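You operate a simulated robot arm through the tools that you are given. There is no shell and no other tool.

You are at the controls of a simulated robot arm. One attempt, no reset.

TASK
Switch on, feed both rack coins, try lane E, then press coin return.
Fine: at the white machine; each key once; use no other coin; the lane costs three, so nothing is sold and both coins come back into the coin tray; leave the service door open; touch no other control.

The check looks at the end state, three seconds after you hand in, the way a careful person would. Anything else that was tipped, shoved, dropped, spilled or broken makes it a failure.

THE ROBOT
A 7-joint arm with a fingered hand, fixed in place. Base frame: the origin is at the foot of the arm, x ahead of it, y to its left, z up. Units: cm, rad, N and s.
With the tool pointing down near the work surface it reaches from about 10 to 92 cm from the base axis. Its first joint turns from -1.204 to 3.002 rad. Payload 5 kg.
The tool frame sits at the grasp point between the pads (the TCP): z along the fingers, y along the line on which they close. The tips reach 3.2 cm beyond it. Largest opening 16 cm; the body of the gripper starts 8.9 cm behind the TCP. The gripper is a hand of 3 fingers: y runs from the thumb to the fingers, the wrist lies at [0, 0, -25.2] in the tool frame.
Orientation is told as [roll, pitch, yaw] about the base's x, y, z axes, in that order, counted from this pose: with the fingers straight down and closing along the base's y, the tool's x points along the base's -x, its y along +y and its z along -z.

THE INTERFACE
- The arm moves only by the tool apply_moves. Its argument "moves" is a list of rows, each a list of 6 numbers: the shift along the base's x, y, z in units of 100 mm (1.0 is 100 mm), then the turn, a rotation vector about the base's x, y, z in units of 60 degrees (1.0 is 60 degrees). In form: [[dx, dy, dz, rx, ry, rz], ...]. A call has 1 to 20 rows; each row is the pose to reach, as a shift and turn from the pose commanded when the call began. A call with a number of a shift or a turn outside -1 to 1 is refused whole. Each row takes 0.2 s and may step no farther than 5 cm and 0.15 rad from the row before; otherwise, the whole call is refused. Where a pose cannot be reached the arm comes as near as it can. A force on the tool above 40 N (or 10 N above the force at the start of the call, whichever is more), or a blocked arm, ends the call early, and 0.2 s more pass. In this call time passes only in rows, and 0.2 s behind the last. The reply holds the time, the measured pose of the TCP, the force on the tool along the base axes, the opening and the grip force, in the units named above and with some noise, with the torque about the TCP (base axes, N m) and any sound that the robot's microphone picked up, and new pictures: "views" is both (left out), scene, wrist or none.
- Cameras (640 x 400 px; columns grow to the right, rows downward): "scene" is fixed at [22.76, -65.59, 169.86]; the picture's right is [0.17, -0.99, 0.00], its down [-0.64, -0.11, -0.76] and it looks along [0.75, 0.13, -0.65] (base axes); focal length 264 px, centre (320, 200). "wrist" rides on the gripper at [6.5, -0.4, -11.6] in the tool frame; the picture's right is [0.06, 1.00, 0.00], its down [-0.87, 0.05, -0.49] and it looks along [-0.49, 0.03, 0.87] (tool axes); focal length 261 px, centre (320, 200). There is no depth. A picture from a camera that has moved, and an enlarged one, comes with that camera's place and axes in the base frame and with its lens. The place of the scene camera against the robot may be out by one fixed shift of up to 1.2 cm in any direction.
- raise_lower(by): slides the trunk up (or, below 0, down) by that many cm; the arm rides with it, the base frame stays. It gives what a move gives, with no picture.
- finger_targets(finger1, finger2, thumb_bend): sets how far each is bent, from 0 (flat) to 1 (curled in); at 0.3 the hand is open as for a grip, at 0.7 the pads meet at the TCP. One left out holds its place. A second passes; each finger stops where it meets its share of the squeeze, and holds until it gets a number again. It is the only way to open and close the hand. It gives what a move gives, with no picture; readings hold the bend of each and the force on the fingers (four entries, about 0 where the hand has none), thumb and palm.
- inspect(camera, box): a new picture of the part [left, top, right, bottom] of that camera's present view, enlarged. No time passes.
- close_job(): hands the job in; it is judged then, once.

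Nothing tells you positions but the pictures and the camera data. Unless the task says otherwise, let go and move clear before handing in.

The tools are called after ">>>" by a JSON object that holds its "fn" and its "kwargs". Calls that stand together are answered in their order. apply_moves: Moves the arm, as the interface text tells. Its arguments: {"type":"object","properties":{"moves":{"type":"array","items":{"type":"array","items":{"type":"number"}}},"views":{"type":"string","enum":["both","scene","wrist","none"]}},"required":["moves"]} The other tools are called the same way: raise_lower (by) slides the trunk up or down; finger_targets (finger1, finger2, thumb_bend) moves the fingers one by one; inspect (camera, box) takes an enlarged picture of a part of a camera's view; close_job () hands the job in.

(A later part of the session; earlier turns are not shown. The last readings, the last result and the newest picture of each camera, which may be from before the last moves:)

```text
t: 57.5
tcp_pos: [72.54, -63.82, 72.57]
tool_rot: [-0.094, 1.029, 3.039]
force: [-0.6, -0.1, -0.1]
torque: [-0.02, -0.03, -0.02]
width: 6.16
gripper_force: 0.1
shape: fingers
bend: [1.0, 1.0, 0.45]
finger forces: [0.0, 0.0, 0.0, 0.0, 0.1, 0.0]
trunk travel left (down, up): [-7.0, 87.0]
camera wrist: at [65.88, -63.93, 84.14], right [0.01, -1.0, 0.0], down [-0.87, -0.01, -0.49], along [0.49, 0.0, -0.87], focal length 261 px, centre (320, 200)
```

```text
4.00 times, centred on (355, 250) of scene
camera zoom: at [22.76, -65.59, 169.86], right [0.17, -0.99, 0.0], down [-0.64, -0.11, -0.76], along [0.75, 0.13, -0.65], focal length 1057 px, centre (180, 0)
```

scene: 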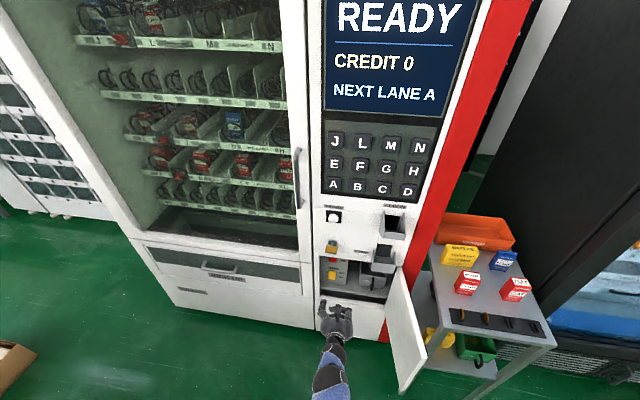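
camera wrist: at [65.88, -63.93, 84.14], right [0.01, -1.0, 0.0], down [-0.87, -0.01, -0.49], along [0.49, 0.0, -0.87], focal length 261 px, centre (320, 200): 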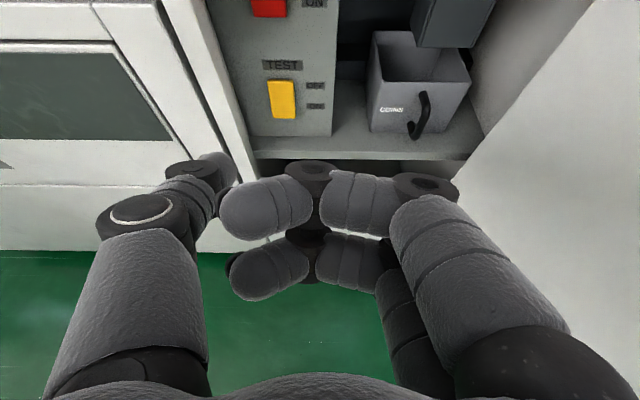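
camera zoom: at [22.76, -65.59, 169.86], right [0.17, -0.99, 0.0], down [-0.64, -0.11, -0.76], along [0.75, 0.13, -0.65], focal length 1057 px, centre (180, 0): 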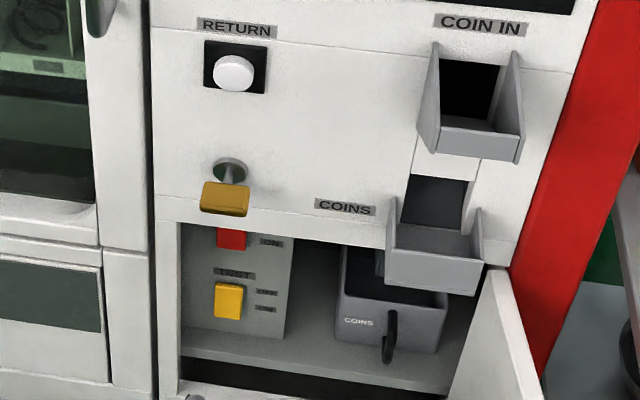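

The display reads READY, CREDIT 0 — the machine is on, and TEST stays off. Now I'll retreat, raise the trunk and go back over the coin rack.

>>> {"fn": "apply_moves", "kwargs": {"moves": [[-0.4, 0, 0, 0, 0, 0], [-0.8, 0, 0, 0, 0, 0], [-1.0, 0, 0, 0, 0, 0]], "views": "none"}}

>>> {"fn": "apply_moves", "kwargs": {"moves": [[-0.4, 0, 0, 0, 0, 0], [-0.8, 0, 0, 0, 0, 0], [-1.0, 0, 0, 0, 0, 0]], "views": "none"}}

>>> {"fn": "raise_lower", "kwargs": {"by": 40}}

>>> {"fn": "finger_targets", "kwargs": {"finger1": 0.58, "finger2": 0.58, "thumb_bend": 0.58}}

>>> {"fn": "apply_moves", "kwargs": {"moves": [[0.05, -0.25, 0, 0, 0.08, 0], [0.1, -0.5, 0, 0, 0.16, 0], [0.15, -0.75, 0, 0, 0.24, 0], [0.2, -1.0, 0, 0, 0.32, 0]], "views": "both"}}

```text
t: 58.3
tcp_pos: [62.41, -63.93, 72.79]
tool_rot: [-0.094, 1.028, 3.038]
force: [0.3, 0.2, -0.1]
torque: [0.04, -0.01, -0.01]
width: 6.13
gripper_force: 0.1
shape: fingers
bend: [1.0, 1.0, 0.45]
finger forces: [0.0, 0.0, 0.0, 0.0, 0.0, 0.0]
trunk travel left (down, up): [-7.0, 87.0]
```

```text
t: 59.1
tcp_pos: [52.36, -63.74, 72.6]
tool_rot: [-0.096, 1.029, 3.039]
force: [1.0, 0.1, -1.0]
torque: [0.01, 0.01, -0.02]
width: 6.14
gripper_force: 0.0
shape: fingers
bend: [1.0, 1.0, 0.45]
finger forces: [0.0, 0.1, 0.0, 0.0, 0.0, 0.1]
trunk travel left (down, up): [-7.0, 87.0]
```

```text
t: 62.9
tcp_pos: [52.38, -63.87, 112.67]
tool_rot: [-0.095, 1.029, 3.039]
force: [-0.6, -0.3, -0.2]
torque: [0.02, 0.02, 0.06]
width: 6.13
gripper_force: 0.0
shape: fingers
bend: [1.0, 1.0, 0.45]
finger forces: [0.0, 0.0, 0.0, 0.0, 0.0, 0.0]
trunk travel left (down, up): [-47.0, 47.0]
```

```text
t: 63.9
tcp_pos: [52.29, -63.8, 112.74]
tool_rot: [-0.093, 1.027, 3.037]
force: [0.1, 0.1, 0.0]
torque: [-0.01, -0.02, -0.01]
width: 5.88
gripper_force: 0.0
shape: fingers
bend: [0.57, 0.57, 0.57]
finger forces: [0.0, 0.0, 0.0, 0.0, 0.0, 0.0]
trunk travel left (down, up): [-47.0, 47.0]
```

```text
t: 64.9
tcp_pos: [54.41, -73.94, 112.58]
tool_rot: [-0.05, 0.694, 3.073]
force: [-0.1, 0.1, 0.3]
torque: [0.02, 0.01, 0.0]
width: 5.88
gripper_force: 0.0
shape: fingers
bend: [0.57, 0.57, 0.57]
finger forces: [0.1, 0.1, 0.1, 0.1, 0.0, 0.0]
trunk travel left (down, up): [-47.0, 47.0]
camera wrist: at [52.03, -73.99, 125.67], right [0.01, -1.0, 0.0], down [-0.98, -0.01, -0.18], along [0.18, 0.0, -0.98], focal length 261 px, centre (320, 200)
```

scene: 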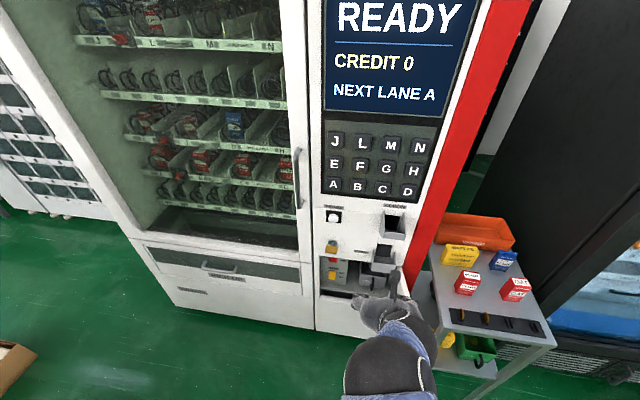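
wrist: 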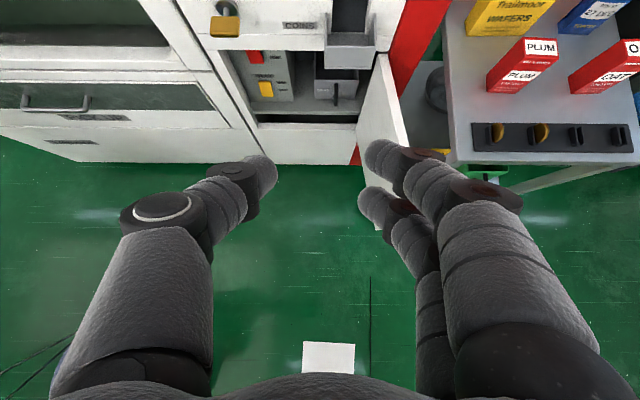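

From here I get a good side view of the rack for measuring coin height.

>>> {"fn": "inspect", "kwargs": {"camera": "wrist", "box": [465, 110, 565, 170]}}

>>> {"fn": "apply_moves", "kwargs": {"moves": [[0.15, -0.25, 0.0, 0, 0.08, 0], [0.3, -0.5, 0, 0, 0.16, 0], [0.45, -0.75, 0, 0, 0.24, 0], [0.6, -1.0, 0, 0, 0.32, 0]], "views": "none"}}

>>> {"fn": "apply_moves", "kwargs": {"moves": [[0.15, -0.25, 0.0, 0, 0.05, 0], [0.3, -0.5, 0, 0, 0.1, 0], [0.45, -0.75, 0, 0, 0.15, 0], [0.6, -1.0, 0, 0, 0.2, 0]], "views": "both"}}

```text
6.40 times, centred on (515, 140) of wrist
camera zoom: at [52.03, -73.99, 125.67], right [0.01, -1.0, 0.0], down [-0.98, -0.01, -0.18], along [0.18, 0.0, -0.98], focal length 1668 px, centre (-928, 584)
```

zoom: 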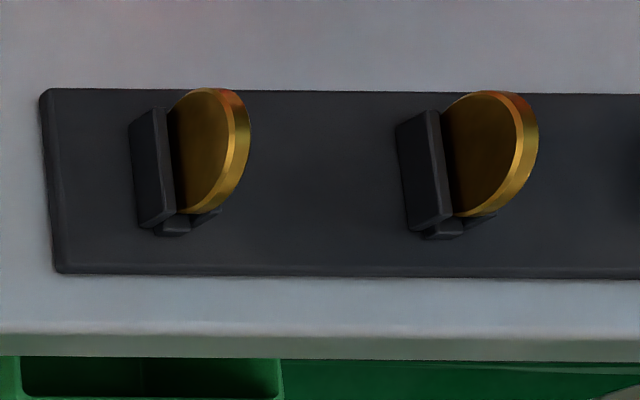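

```text
t: 65.9
tcp_pos: [60.46, -84.0, 112.54]
tool_rot: [-0.025, 0.358, 3.087]
force: [0.1, 0.8, -0.8]
torque: [0.03, -0.02, 0.0]
width: 5.91
gripper_force: 0.1
shape: fingers
bend: [0.57, 0.57, 0.57]
finger forces: [0.0, 0.0, 0.0, 0.0, 0.0, 0.0]
trunk travel left (down, up): [-47.0, 47.0]
```

```text
t: 66.9
tcp_pos: [66.32, -94.01, 112.44]
tool_rot: [-0.016, 0.149, 3.087]
force: [0.3, 0.3, -0.9]
torque: [0.04, -0.02, -0.01]
width: 5.91
gripper_force: 0.0
shape: fingers
bend: [0.57, 0.57, 0.57]
finger forces: [0.0, 0.0, 0.1, 0.0, 0.1, 0.0]
trunk travel left (down, up): [-47.0, 47.0]
camera wrist: at [71.09, -94.16, 124.93], right [0.01, -1.0, -0.01], down [-0.93, -0.01, 0.36], along [-0.36, 0.0, -0.93], focal length 261 px, centre (320, 200)
```

scene: 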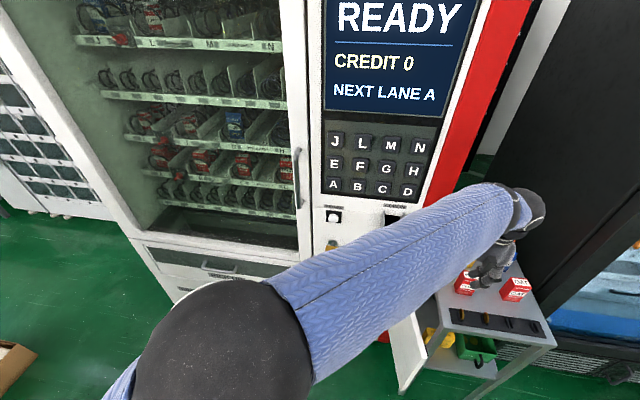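
wrist: 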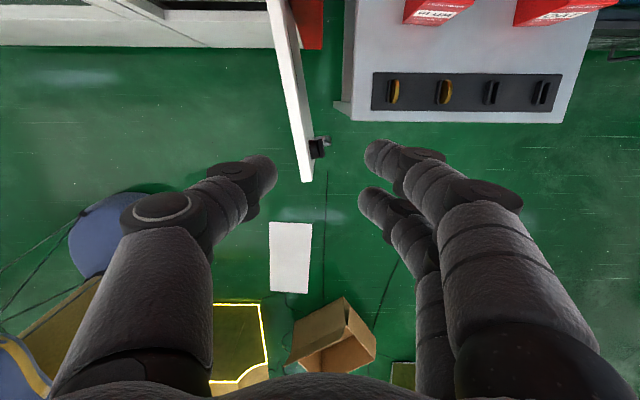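

Coin top is about z≈84, post tops ≈82.4, coin 1 centre y≈-105.1 and x≈72.1. Only ~1.6 cm of coin is exposed, so I need exact fingertip geometry; I'll close in free space and inspect.

>>> {"fn": "finger_targets", "kwargs": {"finger1": 0.69, "finger2": 0.69, "thumb_bend": 0.69}}

>>> {"fn": "inspect", "kwargs": {"camera": "wrist", "box": [240, 130, 400, 270]}}

>>> {"fn": "inspect", "kwargs": {"camera": "scene", "box": [440, 200, 560, 300]}}

```text
t: 67.9
tcp_pos: [66.27, -93.96, 112.76]
tool_rot: [-0.013, 0.15, 3.089]
force: [-0.6, -0.8, -0.3]
torque: [0.01, 0.0, -0.02]
width: 1.58
gripper_force: 0.0
shape: fingers
bend: [0.69, 0.69, 0.69]
finger forces: [0.0, 0.0, 0.0, 0.1, 0.0, 0.1]
trunk travel left (down, up): [-47.0, 47.0]
```

```text
2.86 times, centred on (320, 200) of wrist
camera zoom: at [71.02, -94.02, 125.08], right [0.01, -1.0, -0.01], down [-0.93, -0.01, 0.35], along [-0.35, 0.0, -0.94], focal length 745 px, centre (320, 200)
```

zoom: 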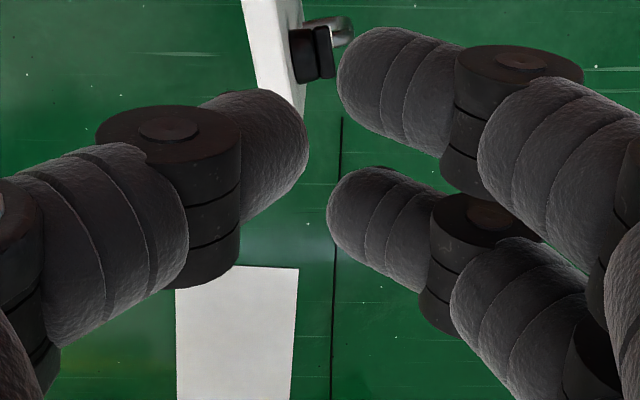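

```text
4.00 times, centred on (500, 250) of scene
camera zoom: at [22.76, -65.59, 169.86], right [0.17, -0.99, 0.0], down [-0.64, -0.11, -0.76], along [0.75, 0.13, -0.65], focal length 1057 px, centre (-400, 0)
```

zoom: 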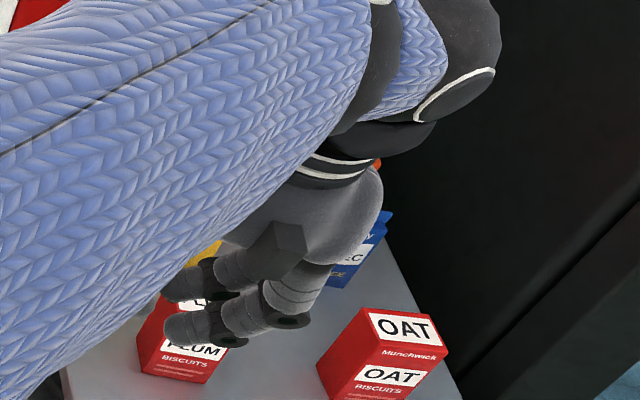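

At 0.69 the thumb tip centre is at tool (0,-1.4,2.1) and finger tips at (±1.6,+1.3,1.6), leaving about a 0.5 cm gap. I'll open, straighten the hand to vertical and centre over coin 1.

>>> {"fn": "finger_targets", "kwargs": {"finger1": 0.56, "finger2": 0.56, "thumb_bend": 0.6}}

>>> {"fn": "apply_moves", "kwargs": {"moves": [[0.2, -0.33, 0, -0.003, 0.036, 0.012], [0.4, -0.66, 0, -0.006, 0.07, 0.024], [0.61, -1.0, 0, -0.012, 0.143, 0.048]], "views": "none"}}

>>> {"fn": "raise_lower", "kwargs": {"by": -14}}

>>> {"fn": "apply_moves", "kwargs": {"moves": [[0, 0, 0, 0, 0, 0]], "views": "both"}}

>>> {"fn": "inspect", "kwargs": {"camera": "wrist", "box": [250, 80, 410, 200]}}

```text
t: 68.9
tcp_pos: [66.26, -93.87, 112.57]
tool_rot: [-0.014, 0.149, 3.089]
force: [0.4, 0.7, -0.8]
torque: [0.01, 0.01, -0.01]
width: 5.45
gripper_force: 0.1
shape: fingers
bend: [0.56, 0.56, 0.6]
finger forces: [0.1, 0.0, 0.1, 0.0, 0.1, 0.0]
trunk travel left (down, up): [-47.0, 47.0]
```

```text
t: 69.7
tcp_pos: [72.21, -104.11, 114.12]
tool_rot: [-0.01, 0.03, 3.142]
force: [0.0, -1.4, 5.7]
torque: [0.17, 0.05, 0.0]
width: 5.53
gripper_force: 0.1
shape: fingers
bend: [0.56, 0.56, 0.6]
finger forces: [0.0, 0.0, 0.1, 0.0, 0.0, 0.1]
trunk travel left (down, up): [-47.0, 47.0]
```

```text
t: 71.4
tcp_pos: [72.54, -103.88, 98.74]
tool_rot: [0.001, 0.003, 3.141]
force: [0.7, 0.1, -0.5]
torque: [-0.04, -0.02, 0.05]
width: 5.52
gripper_force: 0.0
shape: fingers
bend: [0.56, 0.56, 0.6]
finger forces: [0.0, 0.1, 0.0, 0.0, 0.0, 0.1]
trunk travel left (down, up): [-33.0, 61.0]
```

```text
t: 71.8
tcp_pos: [72.5, -103.94, 98.71]
tool_rot: [0.002, 0.002, 3.138]
force: [0.1, -0.2, -0.1]
torque: [-0.04, -0.01, 0.02]
width: 5.51
gripper_force: 0.1
shape: fingers
bend: [0.56, 0.56, 0.6]
finger forces: [0.1, 0.1, 0.0, 0.1, 0.0, 0.0]
trunk travel left (down, up): [-33.0, 61.0]
camera wrist: at [78.93, -103.6, 110.31], right [0.06, -1.0, 0.0], down [-0.87, -0.05, 0.49], along [-0.49, -0.03, -0.87], focal length 261 px, centre (320, 200)
```

scene: 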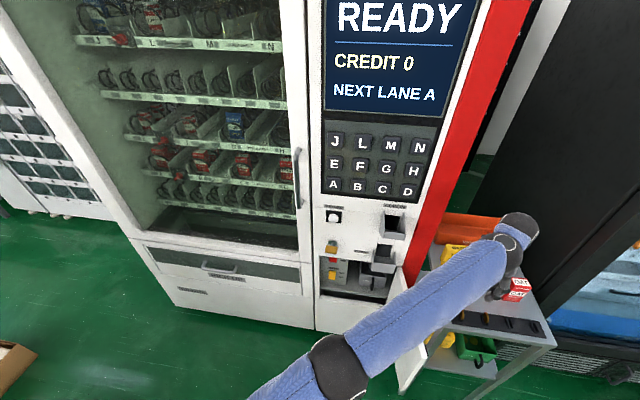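
wrist: 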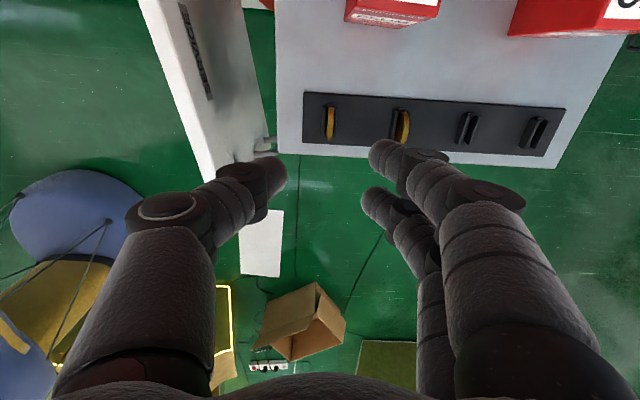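

```text
3.33 times, centred on (330, 140) of wrist
camera zoom: at [78.93, -103.6, 110.31], right [0.06, -1.0, 0.0], down [-0.87, -0.05, 0.49], along [-0.49, -0.03, -0.87], focal length 869 px, centre (287, 400)
```

zoom: 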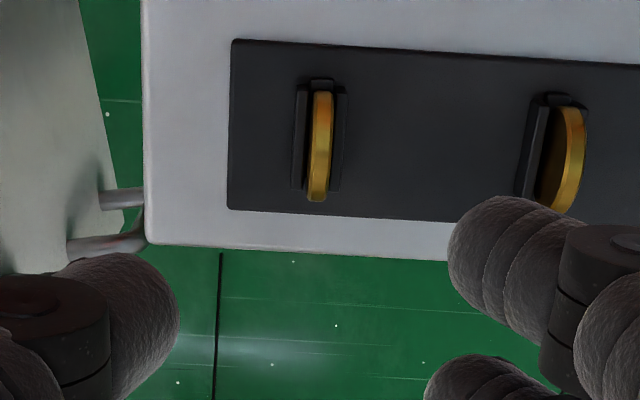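

The hand is vertical and centred over coin 1 at (72.5,-105.08). I'll nudge in y and lower until the tips are just above the coin.

>>> {"fn": "apply_moves", "kwargs": {"moves": [[0, -0.036, 0, 0, 0, 0]], "views": "none"}}

>>> {"fn": "raise_lower", "kwargs": {"by": -9.5}}

>>> {"fn": "apply_moves", "kwargs": {"moves": [[0, 0, 0, 0, 0, 0]], "views": "both"}}

>>> {"fn": "inspect", "kwargs": {"camera": "wrist", "box": [240, 90, 400, 210]}}

>>> {"fn": "inspect", "kwargs": {"camera": "scene", "box": [430, 220, 560, 350]}}

```text
t: 72.2
tcp_pos: [72.34, -104.46, 98.59]
tool_rot: [0.002, -0.001, 3.138]
force: [0.2, 0.0, 0.2]
torque: [0.03, 0.01, -0.02]
width: 5.54
gripper_force: 0.0
shape: fingers
bend: [0.56, 0.56, 0.6]
finger forces: [0.0, 0.1, 0.1, 0.0, 0.1, 0.1]
trunk travel left (down, up): [-33.0, 61.0]
```

```text
t: 73.5
tcp_pos: [72.52, -104.2, 89.37]
tool_rot: [0.002, 0.0, 3.139]
force: [-0.2, 0.4, -0.4]
torque: [0.01, -0.01, 0.01]
width: 5.54
gripper_force: 0.0
shape: fingers
bend: [0.56, 0.56, 0.6]
finger forces: [0.1, 0.1, 0.0, 0.0, 0.0, 0.0]
trunk travel left (down, up): [-23.5, 70.5]
```

```text
t: 73.9
tcp_pos: [72.59, -104.22, 89.14]
tool_rot: [0.002, 0.002, 3.14]
force: [0.0, -0.1, -0.5]
torque: [0.02, 0.0, -0.01]
width: 5.51
gripper_force: 0.2
shape: fingers
bend: [0.56, 0.56, 0.6]
finger forces: [0.1, 0.1, 0.1, 0.1, 0.0, 0.0]
trunk travel left (down, up): [-23.5, 70.5]
camera wrist: at [78.91, -103.96, 100.8], right [0.06, -1.0, 0.0], down [-0.87, -0.05, 0.49], along [-0.49, -0.03, -0.87], focal length 261 px, centre (320, 200)
```

scene: 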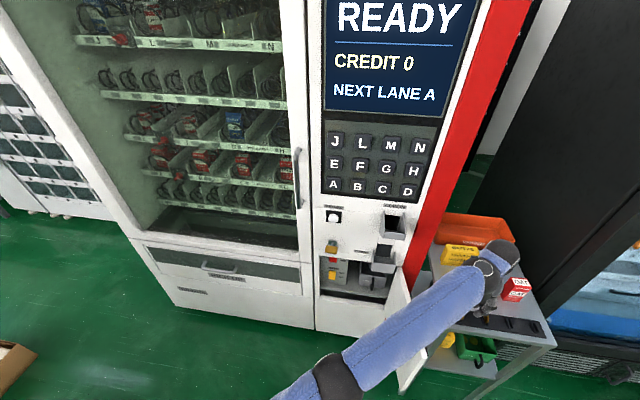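
wrist: 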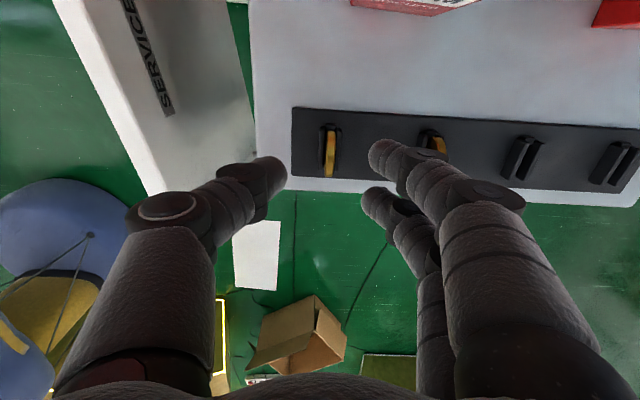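

```text
3.33 times, centred on (320, 150) of wrist
camera zoom: at [78.91, -103.96, 100.8], right [0.06, -1.0, 0.0], down [-0.87, -0.05, 0.49], along [-0.49, -0.03, -0.87], focal length 869 px, centre (320, 367)
```

zoom: 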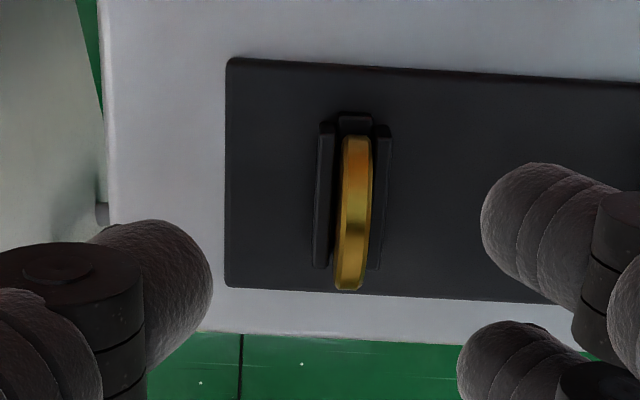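

```text
3.08 times, centred on (495, 285) of scene
camera zoom: at [22.76, -65.59, 169.86], right [0.17, -0.99, 0.0], down [-0.64, -0.11, -0.76], along [0.75, 0.13, -0.65], focal length 813 px, centre (-218, -62)
```

zoom: 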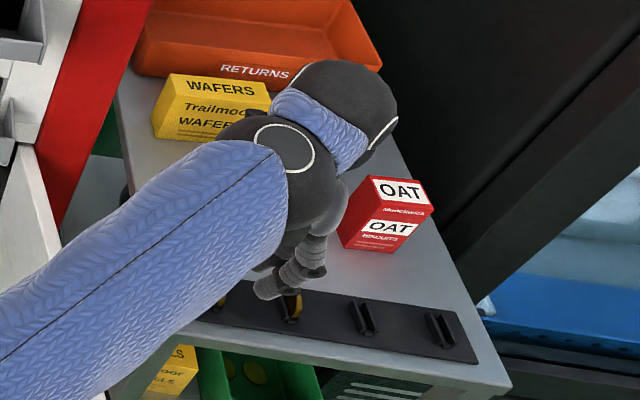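

Coin centre is (72.46,-105.12,82.3) with top at 84. I'll descend about 4.2 cm so the tips straddle the upper part of the coin, watching the force.

>>> {"fn": "apply_moves", "kwargs": {"moves": [[0, 0, -0.1, 0, 0, 0], [0, 0, -0.2, 0, 0, 0], [0, 0, -0.3, 0, 0, 0], [0, 0, -0.36, 0, 0, 0], [0, 0, -0.42, 0, 0, 0]], "views": "wrist"}}

>>> {"fn": "inspect", "kwargs": {"camera": "wrist", "box": [240, 120, 400, 240]}}

```text
t: 75.1
tcp_pos: [72.42, -104.34, 85.05]
tool_rot: [0.003, 0.002, 3.139]
force: [0.1, -0.6, -0.7]
torque: [0.02, -0.02, 0.07]
width: 5.52
gripper_force: 0.1
shape: fingers
bend: [0.56, 0.56, 0.6]
finger forces: [0.0, 0.1, 0.0, 0.0, 0.1, 0.1]
trunk travel left (down, up): [-23.5, 70.5]
camera wrist: at [78.92, -103.95, 96.61], right [0.06, -1.0, 0.0], down [-0.87, -0.05, 0.49], along [-0.49, -0.03, -0.87], focal length 261 px, centre (320, 200)
```

wrist: 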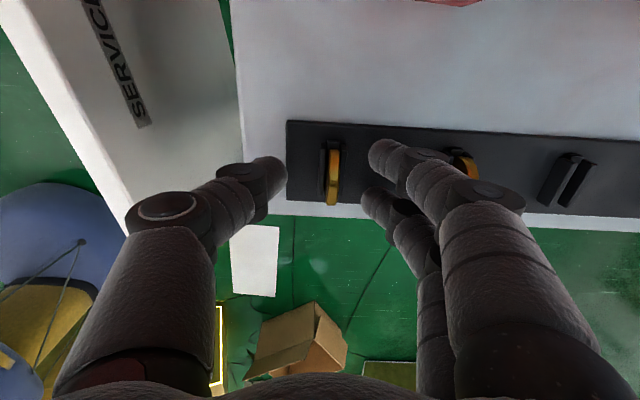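

```text
3.33 times, centred on (320, 180) of wrist
camera zoom: at [78.92, -103.95, 96.61], right [0.06, -1.0, 0.0], down [-0.87, -0.05, 0.49], along [-0.49, -0.03, -0.87], focal length 869 px, centre (320, 267)
```

zoom: 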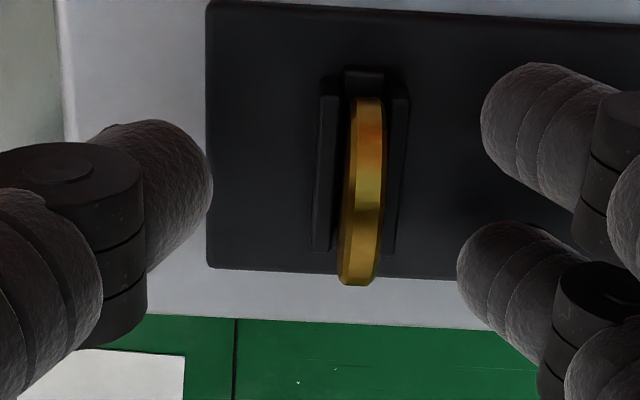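

Well centred: the coin sits between thumb and fingers. I'll bring the digits close to the coin first, then squeeze.

>>> {"fn": "finger_targets", "kwargs": {"finger1": 0.635, "finger2": 0.635, "thumb_bend": 0.715}}

>>> {"fn": "inspect", "kwargs": {"camera": "wrist", "box": [260, 130, 400, 240]}}

```text
t: 76.1
tcp_pos: [72.48, -104.27, 85.09]
tool_rot: [0.003, 0.001, 3.14]
force: [-0.1, 0.1, -0.7]
torque: [0.03, -0.01, 0.0]
width: 2.31
gripper_force: 0.0
shape: fingers
bend: [0.63, 0.63, 0.71]
finger forces: [0.1, 0.1, 0.0, 0.1, 0.0, 0.0]
trunk travel left (down, up): [-23.5, 70.5]
```

```text
3.64 times, centred on (330, 185) of wrist
camera zoom: at [78.93, -103.95, 96.61], right [0.06, -1.0, 0.0], down [-0.87, -0.05, 0.49], along [-0.49, -0.03, -0.87], focal length 948 px, centre (284, 254)
```

zoom: 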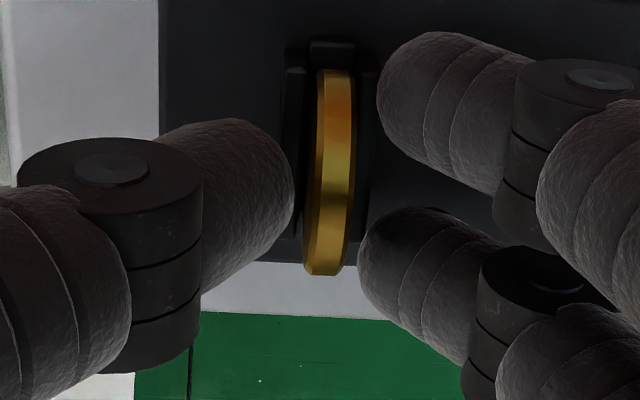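

The digits are a few millimetres from the coin on each side. Now I'll squeeze.

>>> {"fn": "finger_targets", "kwargs": {"finger1": 0.69, "finger2": 0.69, "thumb_bend": 0.76}}

>>> {"fn": "inspect", "kwargs": {"camera": "wrist", "box": [260, 130, 400, 240]}}

```text
t: 77.1
tcp_pos: [72.47, -104.27, 85.08]
tool_rot: [0.002, 0.001, 3.14]
force: [-0.3, -4.8, 2.6]
torque: [-0.15, -0.01, 0.0]
width: 1.43
gripper_force: 7.1
shape: fingers
bend: [0.66, 0.66, 0.74]
finger forces: [4.4, 4.5, 0.1, 0.1, 4.7, 0.0]
trunk travel left (down, up): [-23.5, 70.5]
```

```text
3.64 times, centred on (330, 185) of wrist
camera zoom: at [78.91, -103.97, 96.61], right [0.06, -1.0, 0.0], down [-0.87, -0.05, 0.49], along [-0.49, -0.03, -0.87], focal length 948 px, centre (284, 254)
```

zoom: 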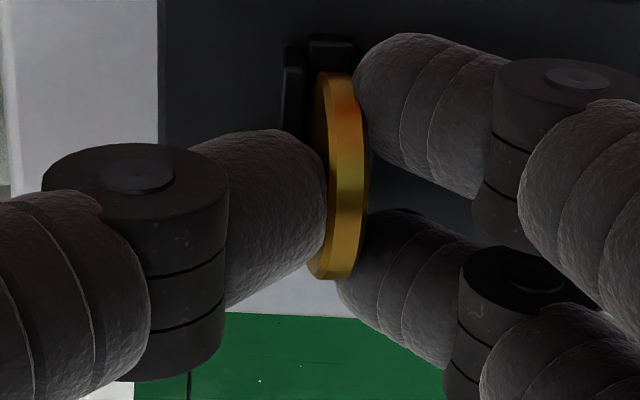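

The coin is gripped but fingers outweigh the thumb. I'll tighten the thumb more for balance.

>>> {"fn": "finger_targets", "kwargs": {"thumb_bend": 0.85}}

>>> {"fn": "inspect", "kwargs": {"camera": "wrist", "box": [260, 130, 400, 240]}}

```text
t: 78.1
tcp_pos: [72.59, -104.24, 85.0]
tool_rot: [0.001, 0.001, 3.14]
force: [-2.1, 1.5, -2.9]
torque: [-0.06, 0.05, -0.02]
width: 1.37
gripper_force: 12.6
shape: fingers
bend: [0.65, 0.65, 0.78]
finger forces: [6.1, 6.1, 0.0, 0.0, 12.4, 0.1]
trunk travel left (down, up): [-23.5, 70.5]
```

```text
3.64 times, centred on (330, 185) of wrist
camera zoom: at [78.93, -103.96, 96.57], right [0.06, -1.0, 0.0], down [-0.87, -0.05, 0.49], along [-0.49, -0.03, -0.87], focal length 948 px, centre (284, 254)
```

zoom: 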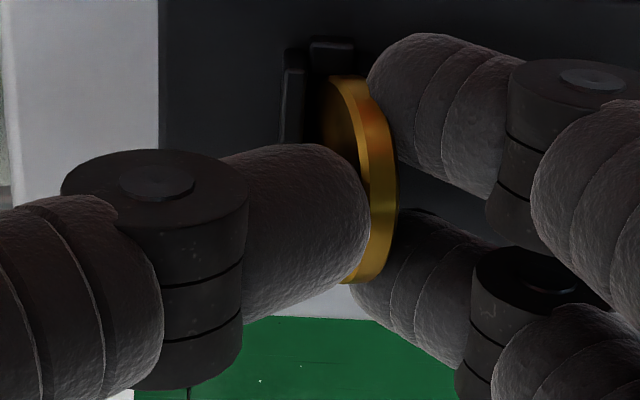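

Grip is now balanced (12.4 N vs 6.1+6.1 N). I'll lift slowly and check.

>>> {"fn": "apply_moves", "kwargs": {"moves": [[0, 0, 0.05, 0, 0, 0], [0, 0, 0.12, 0, 0, 0], [0, 0, 0.2, 0, 0, 0], [0, 0, 0.3, 0, 0, 0], [0, 0, 0.45, 0, 0, 0], [0, 0, 0.6, 0, 0, 0]], "views": "wrist"}}

>>> {"fn": "inspect", "kwargs": {"camera": "wrist", "box": [260, 120, 400, 240]}}

```text
t: 79.5
tcp_pos: [71.76, -104.18, 91.07]
tool_rot: [0.002, 0.001, 3.14]
force: [0.9, 0.1, -0.2]
torque: [0.01, 0.0, 0.0]
width: 1.49
gripper_force: 14.7
shape: fingers
bend: [0.63, 0.63, 0.82]
finger forces: [7.4, 7.3, 0.0, 0.0, 14.6, 0.0]
out of reach, approached as far as the arm can: row 6
trunk travel left (down, up): [-23.5, 70.5]
camera wrist: at [78.27, -103.85, 102.59], right [0.06, -1.0, 0.0], down [-0.87, -0.05, 0.49], along [-0.49, -0.03, -0.87], focal length 261 px, centre (320, 200)
```

wrist: 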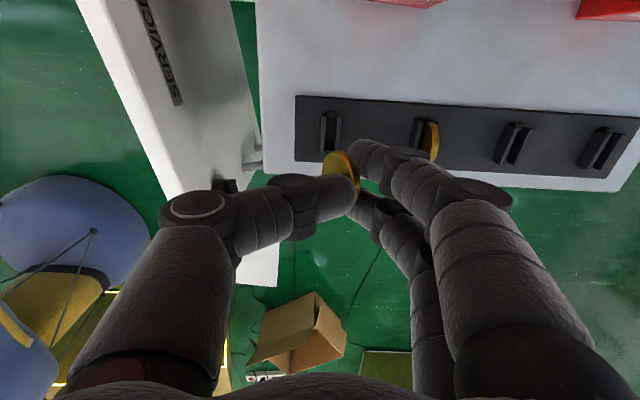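

```text
3.33 times, centred on (330, 180) of wrist
camera zoom: at [78.27, -103.85, 102.59], right [0.06, -1.0, 0.0], down [-0.87, -0.05, 0.49], along [-0.49, -0.03, -0.87], focal length 869 px, centre (287, 267)
```

zoom: 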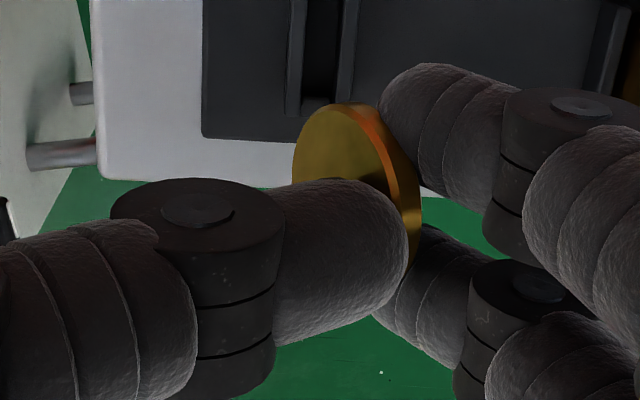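

Coin 1 is out of its slot and held firmly. I'll raise with the trunk first, then carry it slowly toward the COIN IN hopper (interior centred near (85.5,-78.8), rim z≈109.4).

>>> {"fn": "raise_lower", "kwargs": {"by": 25}}

>>> {"fn": "apply_moves", "kwargs": {"moves": [[-0.2, 0.1, 0, 0, -0.05, 0], [-0.4, 0.25, 0, 0, -0.12, 0], [-0.6, 0.4, 0, 0, -0.2, 0], [-0.75, 0.6, 0, 0, -0.28, 0], [-0.85, 0.8, 0, 0, -0.36, 0], [-0.9, 1.0, 0, 0, -0.42, 0]], "views": "both"}}

>>> {"fn": "inspect", "kwargs": {"camera": "wrist", "box": [240, 120, 400, 240]}}

```text
t: 82.0
tcp_pos: [71.72, -104.25, 115.99]
tool_rot: [0.002, 0.002, 3.14]
force: [-0.2, 0.0, -0.4]
torque: [-0.01, 0.03, 0.0]
width: 1.48
gripper_force: 14.8
shape: fingers
bend: [0.63, 0.63, 0.82]
finger forces: [7.2, 7.4, 0.0, 0.1, 14.6, 0.0]
trunk travel left (down, up): [-48.5, 45.5]
```

```text
t: 83.5
tcp_pos: [62.8, -94.09, 116.21]
tool_rot: [0.002, 0.443, 3.139]
force: [0.5, -1.5, -1.0]
torque: [-0.03, 0.02, 0.01]
width: 1.48
gripper_force: 13.9
shape: fingers
bend: [0.63, 0.63, 0.82]
finger forces: [6.9, 7.0, 0.1, 0.0, 13.8, 0.1]
out of reach, approached as far as the arm can: row 1
trunk travel left (down, up): [-48.5, 45.5]
camera wrist: at [63.65, -93.81, 129.31], right [0.05, -1.0, 0.03], down [-1.0, -0.05, 0.07], along [-0.07, -0.03, -1.0], focal length 261 px, centre (320, 200)
```

scene: 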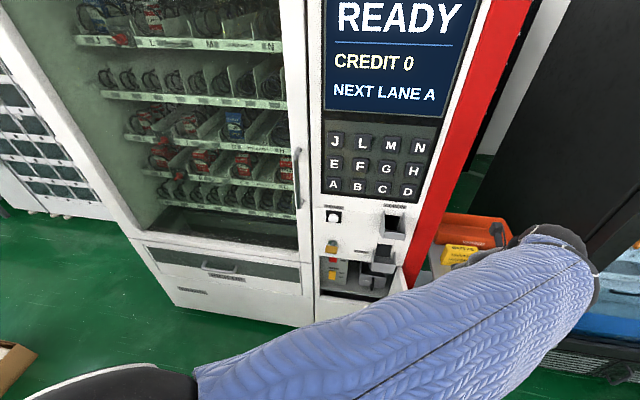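
wrist: 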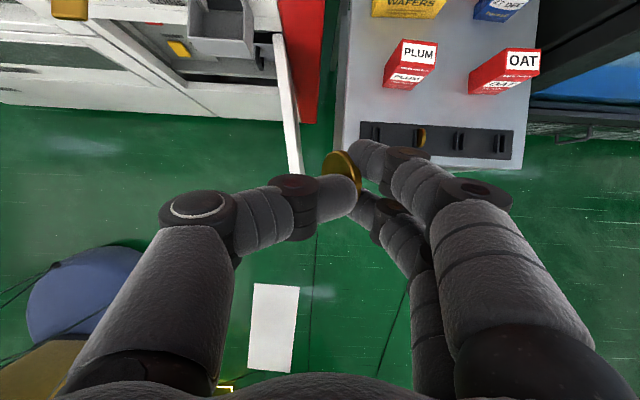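

```text
3.33 times, centred on (320, 180) of wrist
camera zoom: at [63.65, -93.81, 129.31], right [0.05, -1.0, 0.03], down [-1.0, -0.05, 0.07], along [-0.07, -0.03, -1.0], focal length 869 px, centre (320, 267)
```

zoom: 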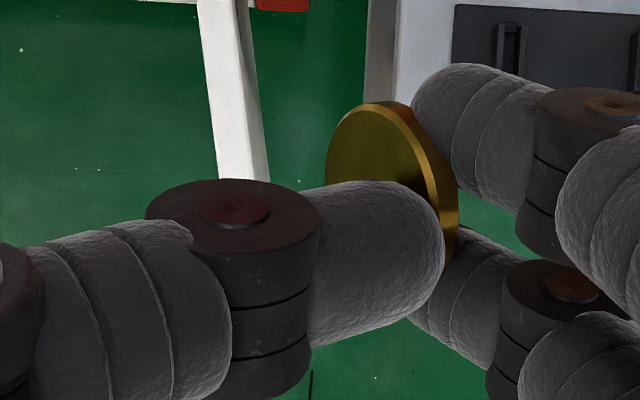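

Coin is stable in the grip. I'll continue sideways to line up with the hopper, tilting the hand to about 40° forward.

>>> {"fn": "apply_moves", "kwargs": {"moves": [[0, 0.2, 0, 0, -0.05, 0], [0, 0.4, 0, 0, -0.1, 0], [0, 0.6, 0, 0, -0.15, 0], [0, 0.8, 0, 0, -0.2, 0], [0, 1.0, 0, 0, -0.243, 0]], "views": "none"}}

>>> {"fn": "apply_moves", "kwargs": {"moves": [[0.2, 0.2, 0, 0, 0, 0], [0.4, 0.4, 0, 0, 0, 0], [0.6, 0.6, 0, 0, 0, 0], [0.8, 0.65, 0, 0, 0, 0]], "views": "both"}}

>>> {"fn": "inspect", "kwargs": {"camera": "wrist", "box": [220, 0, 420, 220]}}

>>> {"fn": "inspect", "kwargs": {"camera": "scene", "box": [320, 180, 480, 310]}}

```text
t: 84.7
tcp_pos: [62.78, -84.08, 116.2]
tool_rot: [0.001, 0.698, 3.14]
force: [0.4, 0.0, -0.2]
torque: [-0.02, 0.0, 0.0]
width: 1.49
gripper_force: 13.9
shape: fingers
bend: [0.63, 0.63, 0.82]
finger forces: [7.0, 7.2, 0.1, 0.0, 14.0, 0.1]
trunk travel left (down, up): [-48.5, 45.5]
```

```text
t: 85.7
tcp_pos: [70.82, -77.71, 115.98]
tool_rot: [0.002, 0.695, 3.137]
force: [1.2, 1.0, -0.2]
torque: [0.01, 0.0, 0.0]
width: 1.45
gripper_force: 14.6
shape: fingers
bend: [0.63, 0.63, 0.82]
finger forces: [7.1, 7.2, 0.1, 0.1, 14.1, 0.1]
trunk travel left (down, up): [-48.5, 45.5]
camera wrist: at [68.36, -77.44, 129.08], right [0.04, -1.0, 0.04], down [-0.98, -0.05, -0.18], along [0.18, -0.03, -0.98], focal length 261 px, centre (320, 200)
```

scene: 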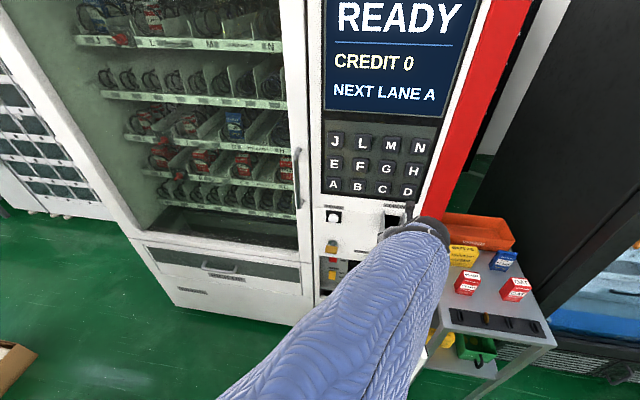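
wrist: 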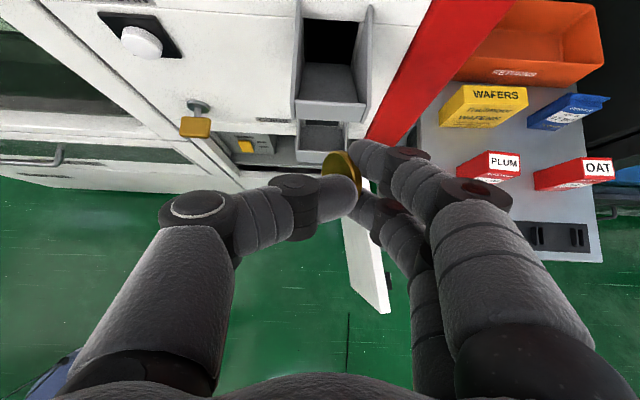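

```text
1.82 times, centred on (320, 110) of wrist
camera zoom: at [68.36, -77.44, 129.08], right [0.04, -1.0, 0.04], down [-0.98, -0.05, -0.18], along [0.18, -0.03, -0.98], focal length 474 px, centre (320, 364)
```

zoom: 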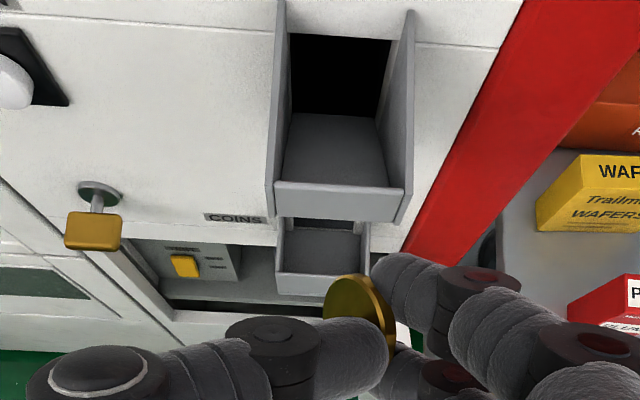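

```text
3.08 times, centred on (400, 245) of scene
camera zoom: at [22.76, -65.59, 169.86], right [0.17, -0.99, 0.0], down [-0.64, -0.11, -0.76], along [0.75, 0.13, -0.65], focal length 813 px, centre (74, 62)
```

zoom: 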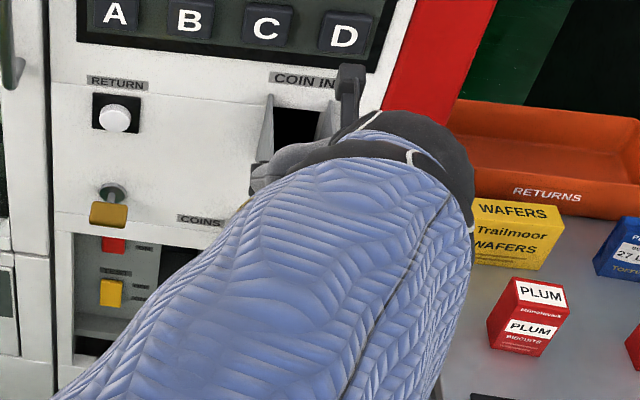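

The coin is above and in front of the hopper, correctly aligned. I'll move it forward over the hopper mouth and lower slightly.

>>> {"fn": "apply_moves", "kwargs": {"moves": [[0.2, 0.02, 0, 0, 0, 0], [0.4, 0.04, 0, 0, 0, 0], [0.6, 0.04, 0, 0, 0, 0], [0.8, 0.04, 0, 0, 0, 0], [1.0, 0.04, 0, 0, 0, 0]], "views": "none"}}

>>> {"fn": "apply_moves", "kwargs": {"moves": [[0.1, 0, 0, 0, 0, 0], [0.22, 0, -0.05, 0, 0, 0], [0.24, 0, -0.12, 0, 0, 0]], "views": "both"}}

>>> {"fn": "inspect", "kwargs": {"camera": "wrist", "box": [220, 60, 420, 260]}}

>>> {"fn": "inspect", "kwargs": {"camera": "scene", "box": [320, 150, 460, 270]}}

```text
t: 86.8
tcp_pos: [80.93, -77.38, 116.15]
tool_rot: [0.0, 0.697, 3.138]
force: [0.1, -0.2, -0.1]
torque: [0.02, 0.0, -0.02]
width: 1.51
gripper_force: 13.7
shape: fingers
bend: [0.63, 0.63, 0.82]
finger forces: [7.2, 7.2, 0.1, 0.1, 14.2, 0.0]
trunk travel left (down, up): [-48.5, 45.5]
```

```text
t: 87.7
tcp_pos: [83.2, -77.35, 114.9]
tool_rot: [0.001, 0.698, 3.137]
force: [0.5, 0.2, -0.1]
torque: [0.01, -0.02, -0.02]
width: 1.51
gripper_force: 13.7
shape: fingers
bend: [0.63, 0.63, 0.82]
finger forces: [7.1, 7.1, 0.1, 0.0, 14.2, 0.0]
trunk travel left (down, up): [-48.5, 45.5]
camera wrist: at [80.74, -77.05, 127.86], right [0.04, -1.0, 0.04], down [-0.98, -0.05, -0.18], along [0.18, -0.03, -0.98], focal length 261 px, centre (320, 200)
```

scene: 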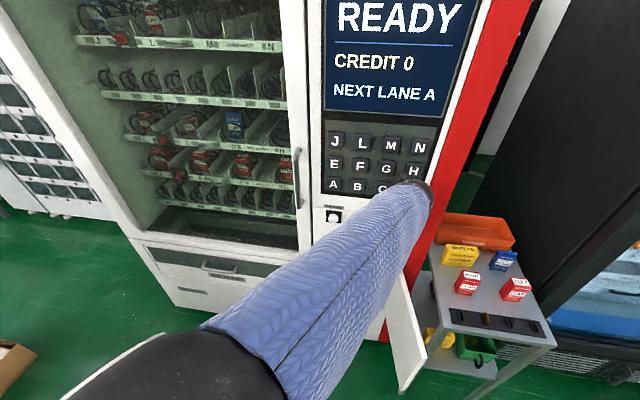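
wrist: 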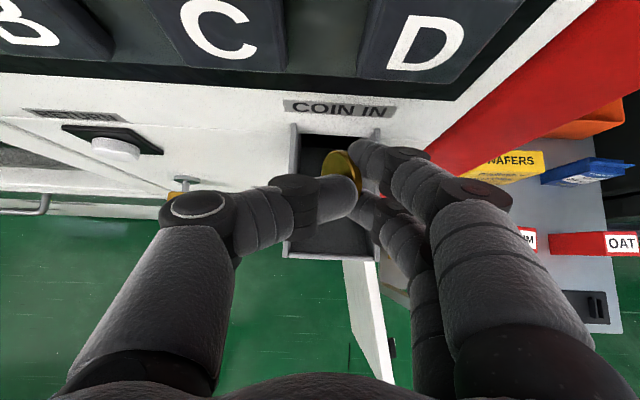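

```text
2.00 times, centred on (320, 160) of wrist
camera zoom: at [80.74, -77.05, 127.86], right [0.04, -1.0, 0.04], down [-0.98, -0.05, -0.18], along [0.18, -0.03, -0.98], focal length 521 px, centre (320, 280)
```

zoom: 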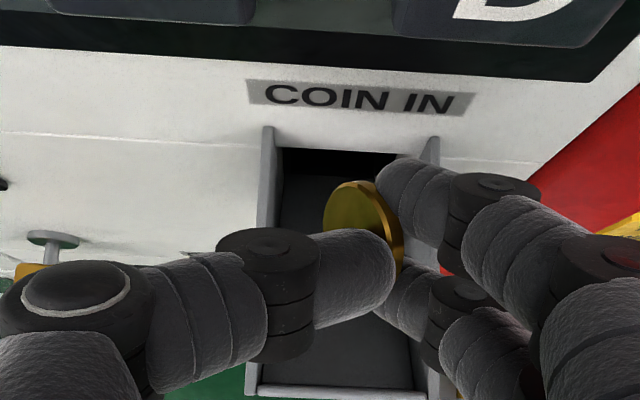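

```text
3.33 times, centred on (390, 210) of scene
camera zoom: at [22.76, -65.59, 169.86], right [0.17, -0.99, 0.0], down [-0.64, -0.11, -0.76], along [0.75, 0.13, -0.65], focal length 881 px, centre (87, 167)
```

zoom: 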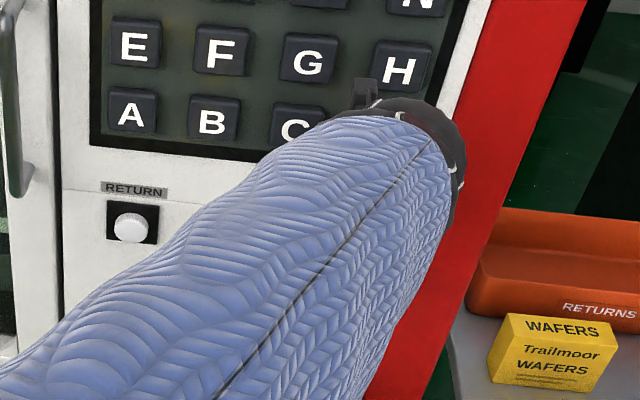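

The coin is centred over the hopper. I'll lower another 0.8 cm and release.

>>> {"fn": "apply_moves", "kwargs": {"moves": [[0, 0, -0.04, 0, 0, 0], [0, 0, -0.08, 0, 0, 0]], "views": "none"}}

>>> {"fn": "finger_targets", "kwargs": {"finger1": 0.56, "finger2": 0.56, "thumb_bend": 0.64}}

>>> {"fn": "apply_moves", "kwargs": {"moves": [[0, 0, 0.05, 0, 0, 0], [0, 0, 0.1, 0, 0, 0]], "views": "both"}}

>>> {"fn": "inspect", "kwargs": {"camera": "wrist", "box": [220, 60, 420, 260]}}

```text
t: 88.2
tcp_pos: [83.27, -77.46, 114.12]
tool_rot: [0.0, 0.697, 3.14]
force: [0.1, 0.3, 0.1]
torque: [-0.03, -0.02, -0.01]
width: 1.48
gripper_force: 14.8
shape: fingers
bend: [0.63, 0.63, 0.82]
finger forces: [7.2, 7.3, 0.0, 0.1, 14.3, 0.0]
trunk travel left (down, up): [-48.5, 45.5]
```

```text
t: 89.2
tcp_pos: [83.22, -77.38, 113.98]
tool_rot: [0.002, 0.696, 3.14]
force: [0.6, 0.8, 0.1]
torque: [0.01, 0.0, -0.01]
width: 4.75
gripper_force: 0.0
shape: fingers
bend: [0.56, 0.56, 0.64]
finger forces: [0.0, 0.0, 0.0, 0.0, 0.0, 0.0]
trunk travel left (down, up): [-48.5, 45.5]
```

```text
t: 89.8
tcp_pos: [83.09, -77.27, 114.99]
tool_rot: [0.001, 0.697, 3.139]
force: [0.0, -0.1, -0.4]
torque: [-0.01, -0.03, -0.01]
width: 4.72
gripper_force: 0.2
shape: fingers
bend: [0.56, 0.56, 0.64]
finger forces: [0.0, 0.0, 0.0, 0.0, 0.0, 0.0]
trunk travel left (down, up): [-48.5, 45.5]
camera wrist: at [80.71, -76.96, 128.08], right [0.04, -1.0, 0.04], down [-0.98, -0.05, -0.18], along [0.18, -0.03, -0.98], focal length 261 px, centre (320, 200)
```

scene: 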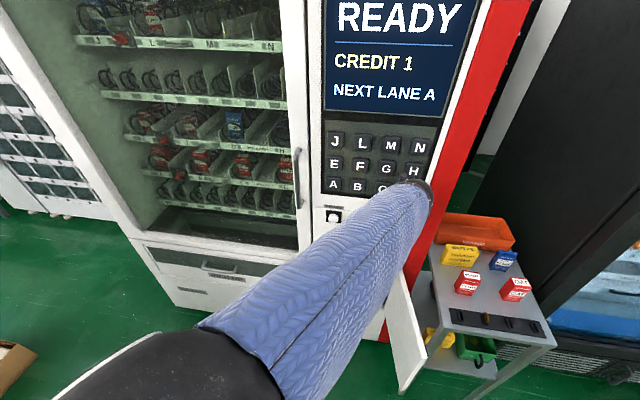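
wrist: 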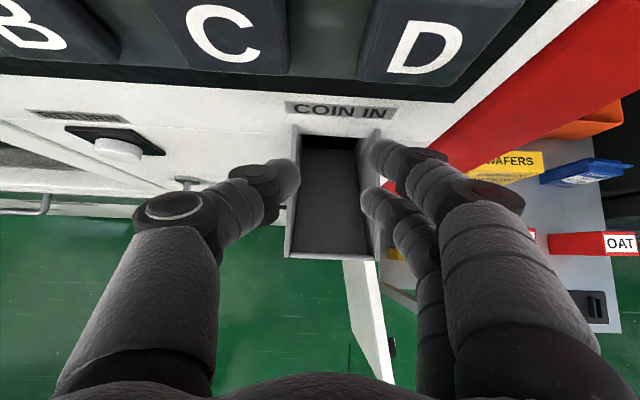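

```text
2.00 times, centred on (320, 160) of wrist
camera zoom: at [80.71, -76.96, 128.08], right [0.04, -1.0, 0.04], down [-0.98, -0.05, -0.18], along [0.18, -0.03, -0.98], focal length 521 px, centre (320, 280)
```

zoom: 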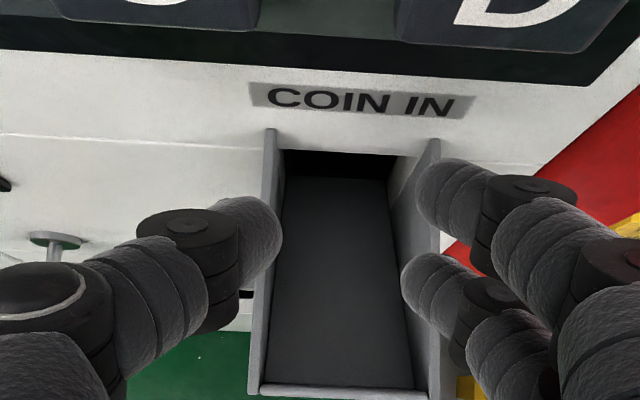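

CREDIT 1 — the first coin went in. I'll back out and go for coin 2 at about (72.45,-112.95), which needs a ~25–30° forward tilt because of reach.

>>> {"fn": "apply_moves", "kwargs": {"moves": [[-0.1, 0, 0.15, 0, 0, 0], [-0.4, 0, 0.2, 0, 0, 0], [-0.7, 0, 0.2, 0, 0, 0], [-1.0, 0, 0.2, 0, 0, 0]], "views": "none"}}

>>> {"fn": "apply_moves", "kwargs": {"moves": [[-0.3, -0.3, 0, 0, 0.05, 0], [-0.6, -0.6, 0, 0, 0.1, 0], [-0.9, -1.0, 0, 0, 0.15, 0]], "views": "none"}}

>>> {"fn": "apply_moves", "kwargs": {"moves": [[0.1, -0.3, 0, 0, 0.02, 0], [0.2, -0.6, 0, 0, 0.04, 0], [0.3, -1.0, 0, 0, 0.05, 0]], "views": "none"}}

>>> {"fn": "apply_moves", "kwargs": {"moves": [[0.1, -0.3, 0, 0, 0, 0], [0.2, -0.6, 0, 0, 0, 0], [0.3, -1.0, 0, 0, 0, 0]], "views": "both"}}

```text
t: 90.8
tcp_pos: [73.21, -77.33, 117.15]
tool_rot: [0.001, 0.699, 3.138]
force: [-0.5, 0.0, -0.2]
torque: [-0.03, -0.02, -0.01]
width: 4.71
gripper_force: 0.1
shape: fingers
bend: [0.56, 0.56, 0.64]
finger forces: [0.0, 0.1, 0.1, 0.1, 0.1, 0.1]
trunk travel left (down, up): [-48.5, 45.5]
```

```text
t: 91.7
tcp_pos: [64.24, -87.42, 116.95]
tool_rot: [0.0, 0.537, 3.139]
force: [0.2, 0.0, -0.6]
torque: [0.07, -0.02, 0.05]
width: 4.74
gripper_force: 0.0
shape: fingers
bend: [0.56, 0.56, 0.64]
finger forces: [0.0, 0.0, 0.0, 0.0, 0.1, 0.1]
trunk travel left (down, up): [-48.5, 45.5]
```

```text
t: 92.5
tcp_pos: [67.14, -97.54, 116.66]
tool_rot: [0.0, 0.484, 3.138]
force: [1.0, -0.6, 0.4]
torque: [0.03, 0.01, 0.01]
width: 4.76
gripper_force: 0.0
shape: fingers
bend: [0.56, 0.56, 0.64]
finger forces: [0.0, 0.0, 0.1, 0.0, 0.1, 0.0]
trunk travel left (down, up): [-48.5, 45.5]
```

```text
t: 93.2
tcp_pos: [70.25, -107.69, 116.46]
tool_rot: [-0.003, 0.486, 3.136]
force: [-0.7, 0.1, -1.2]
torque: [0.09, -0.02, 0.02]
width: 4.73
gripper_force: 0.1
shape: fingers
bend: [0.56, 0.56, 0.64]
finger forces: [0.1, 0.0, 0.0, 0.1, 0.1, 0.1]
trunk travel left (down, up): [-48.5, 45.5]
camera wrist: at [70.61, -107.36, 129.8], right [0.05, -1.0, 0.03], down [-1.0, -0.05, 0.03], along [-0.03, -0.03, -1.0], focal length 261 px, centre (320, 200)
```

scene: 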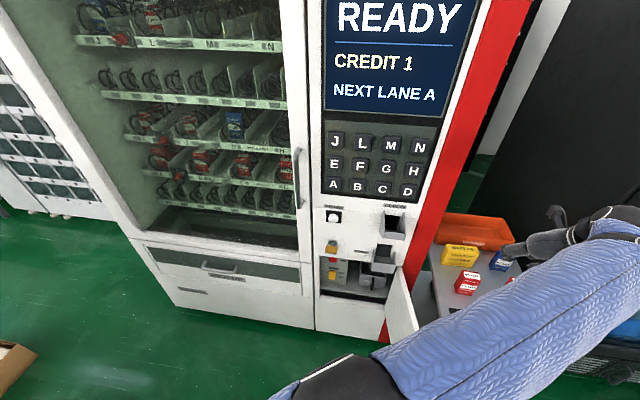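
wrist: 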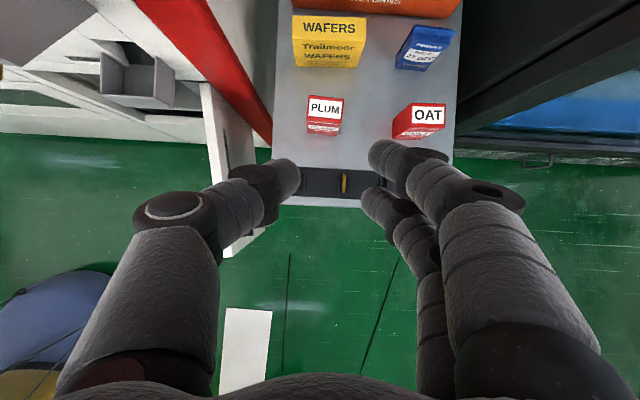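

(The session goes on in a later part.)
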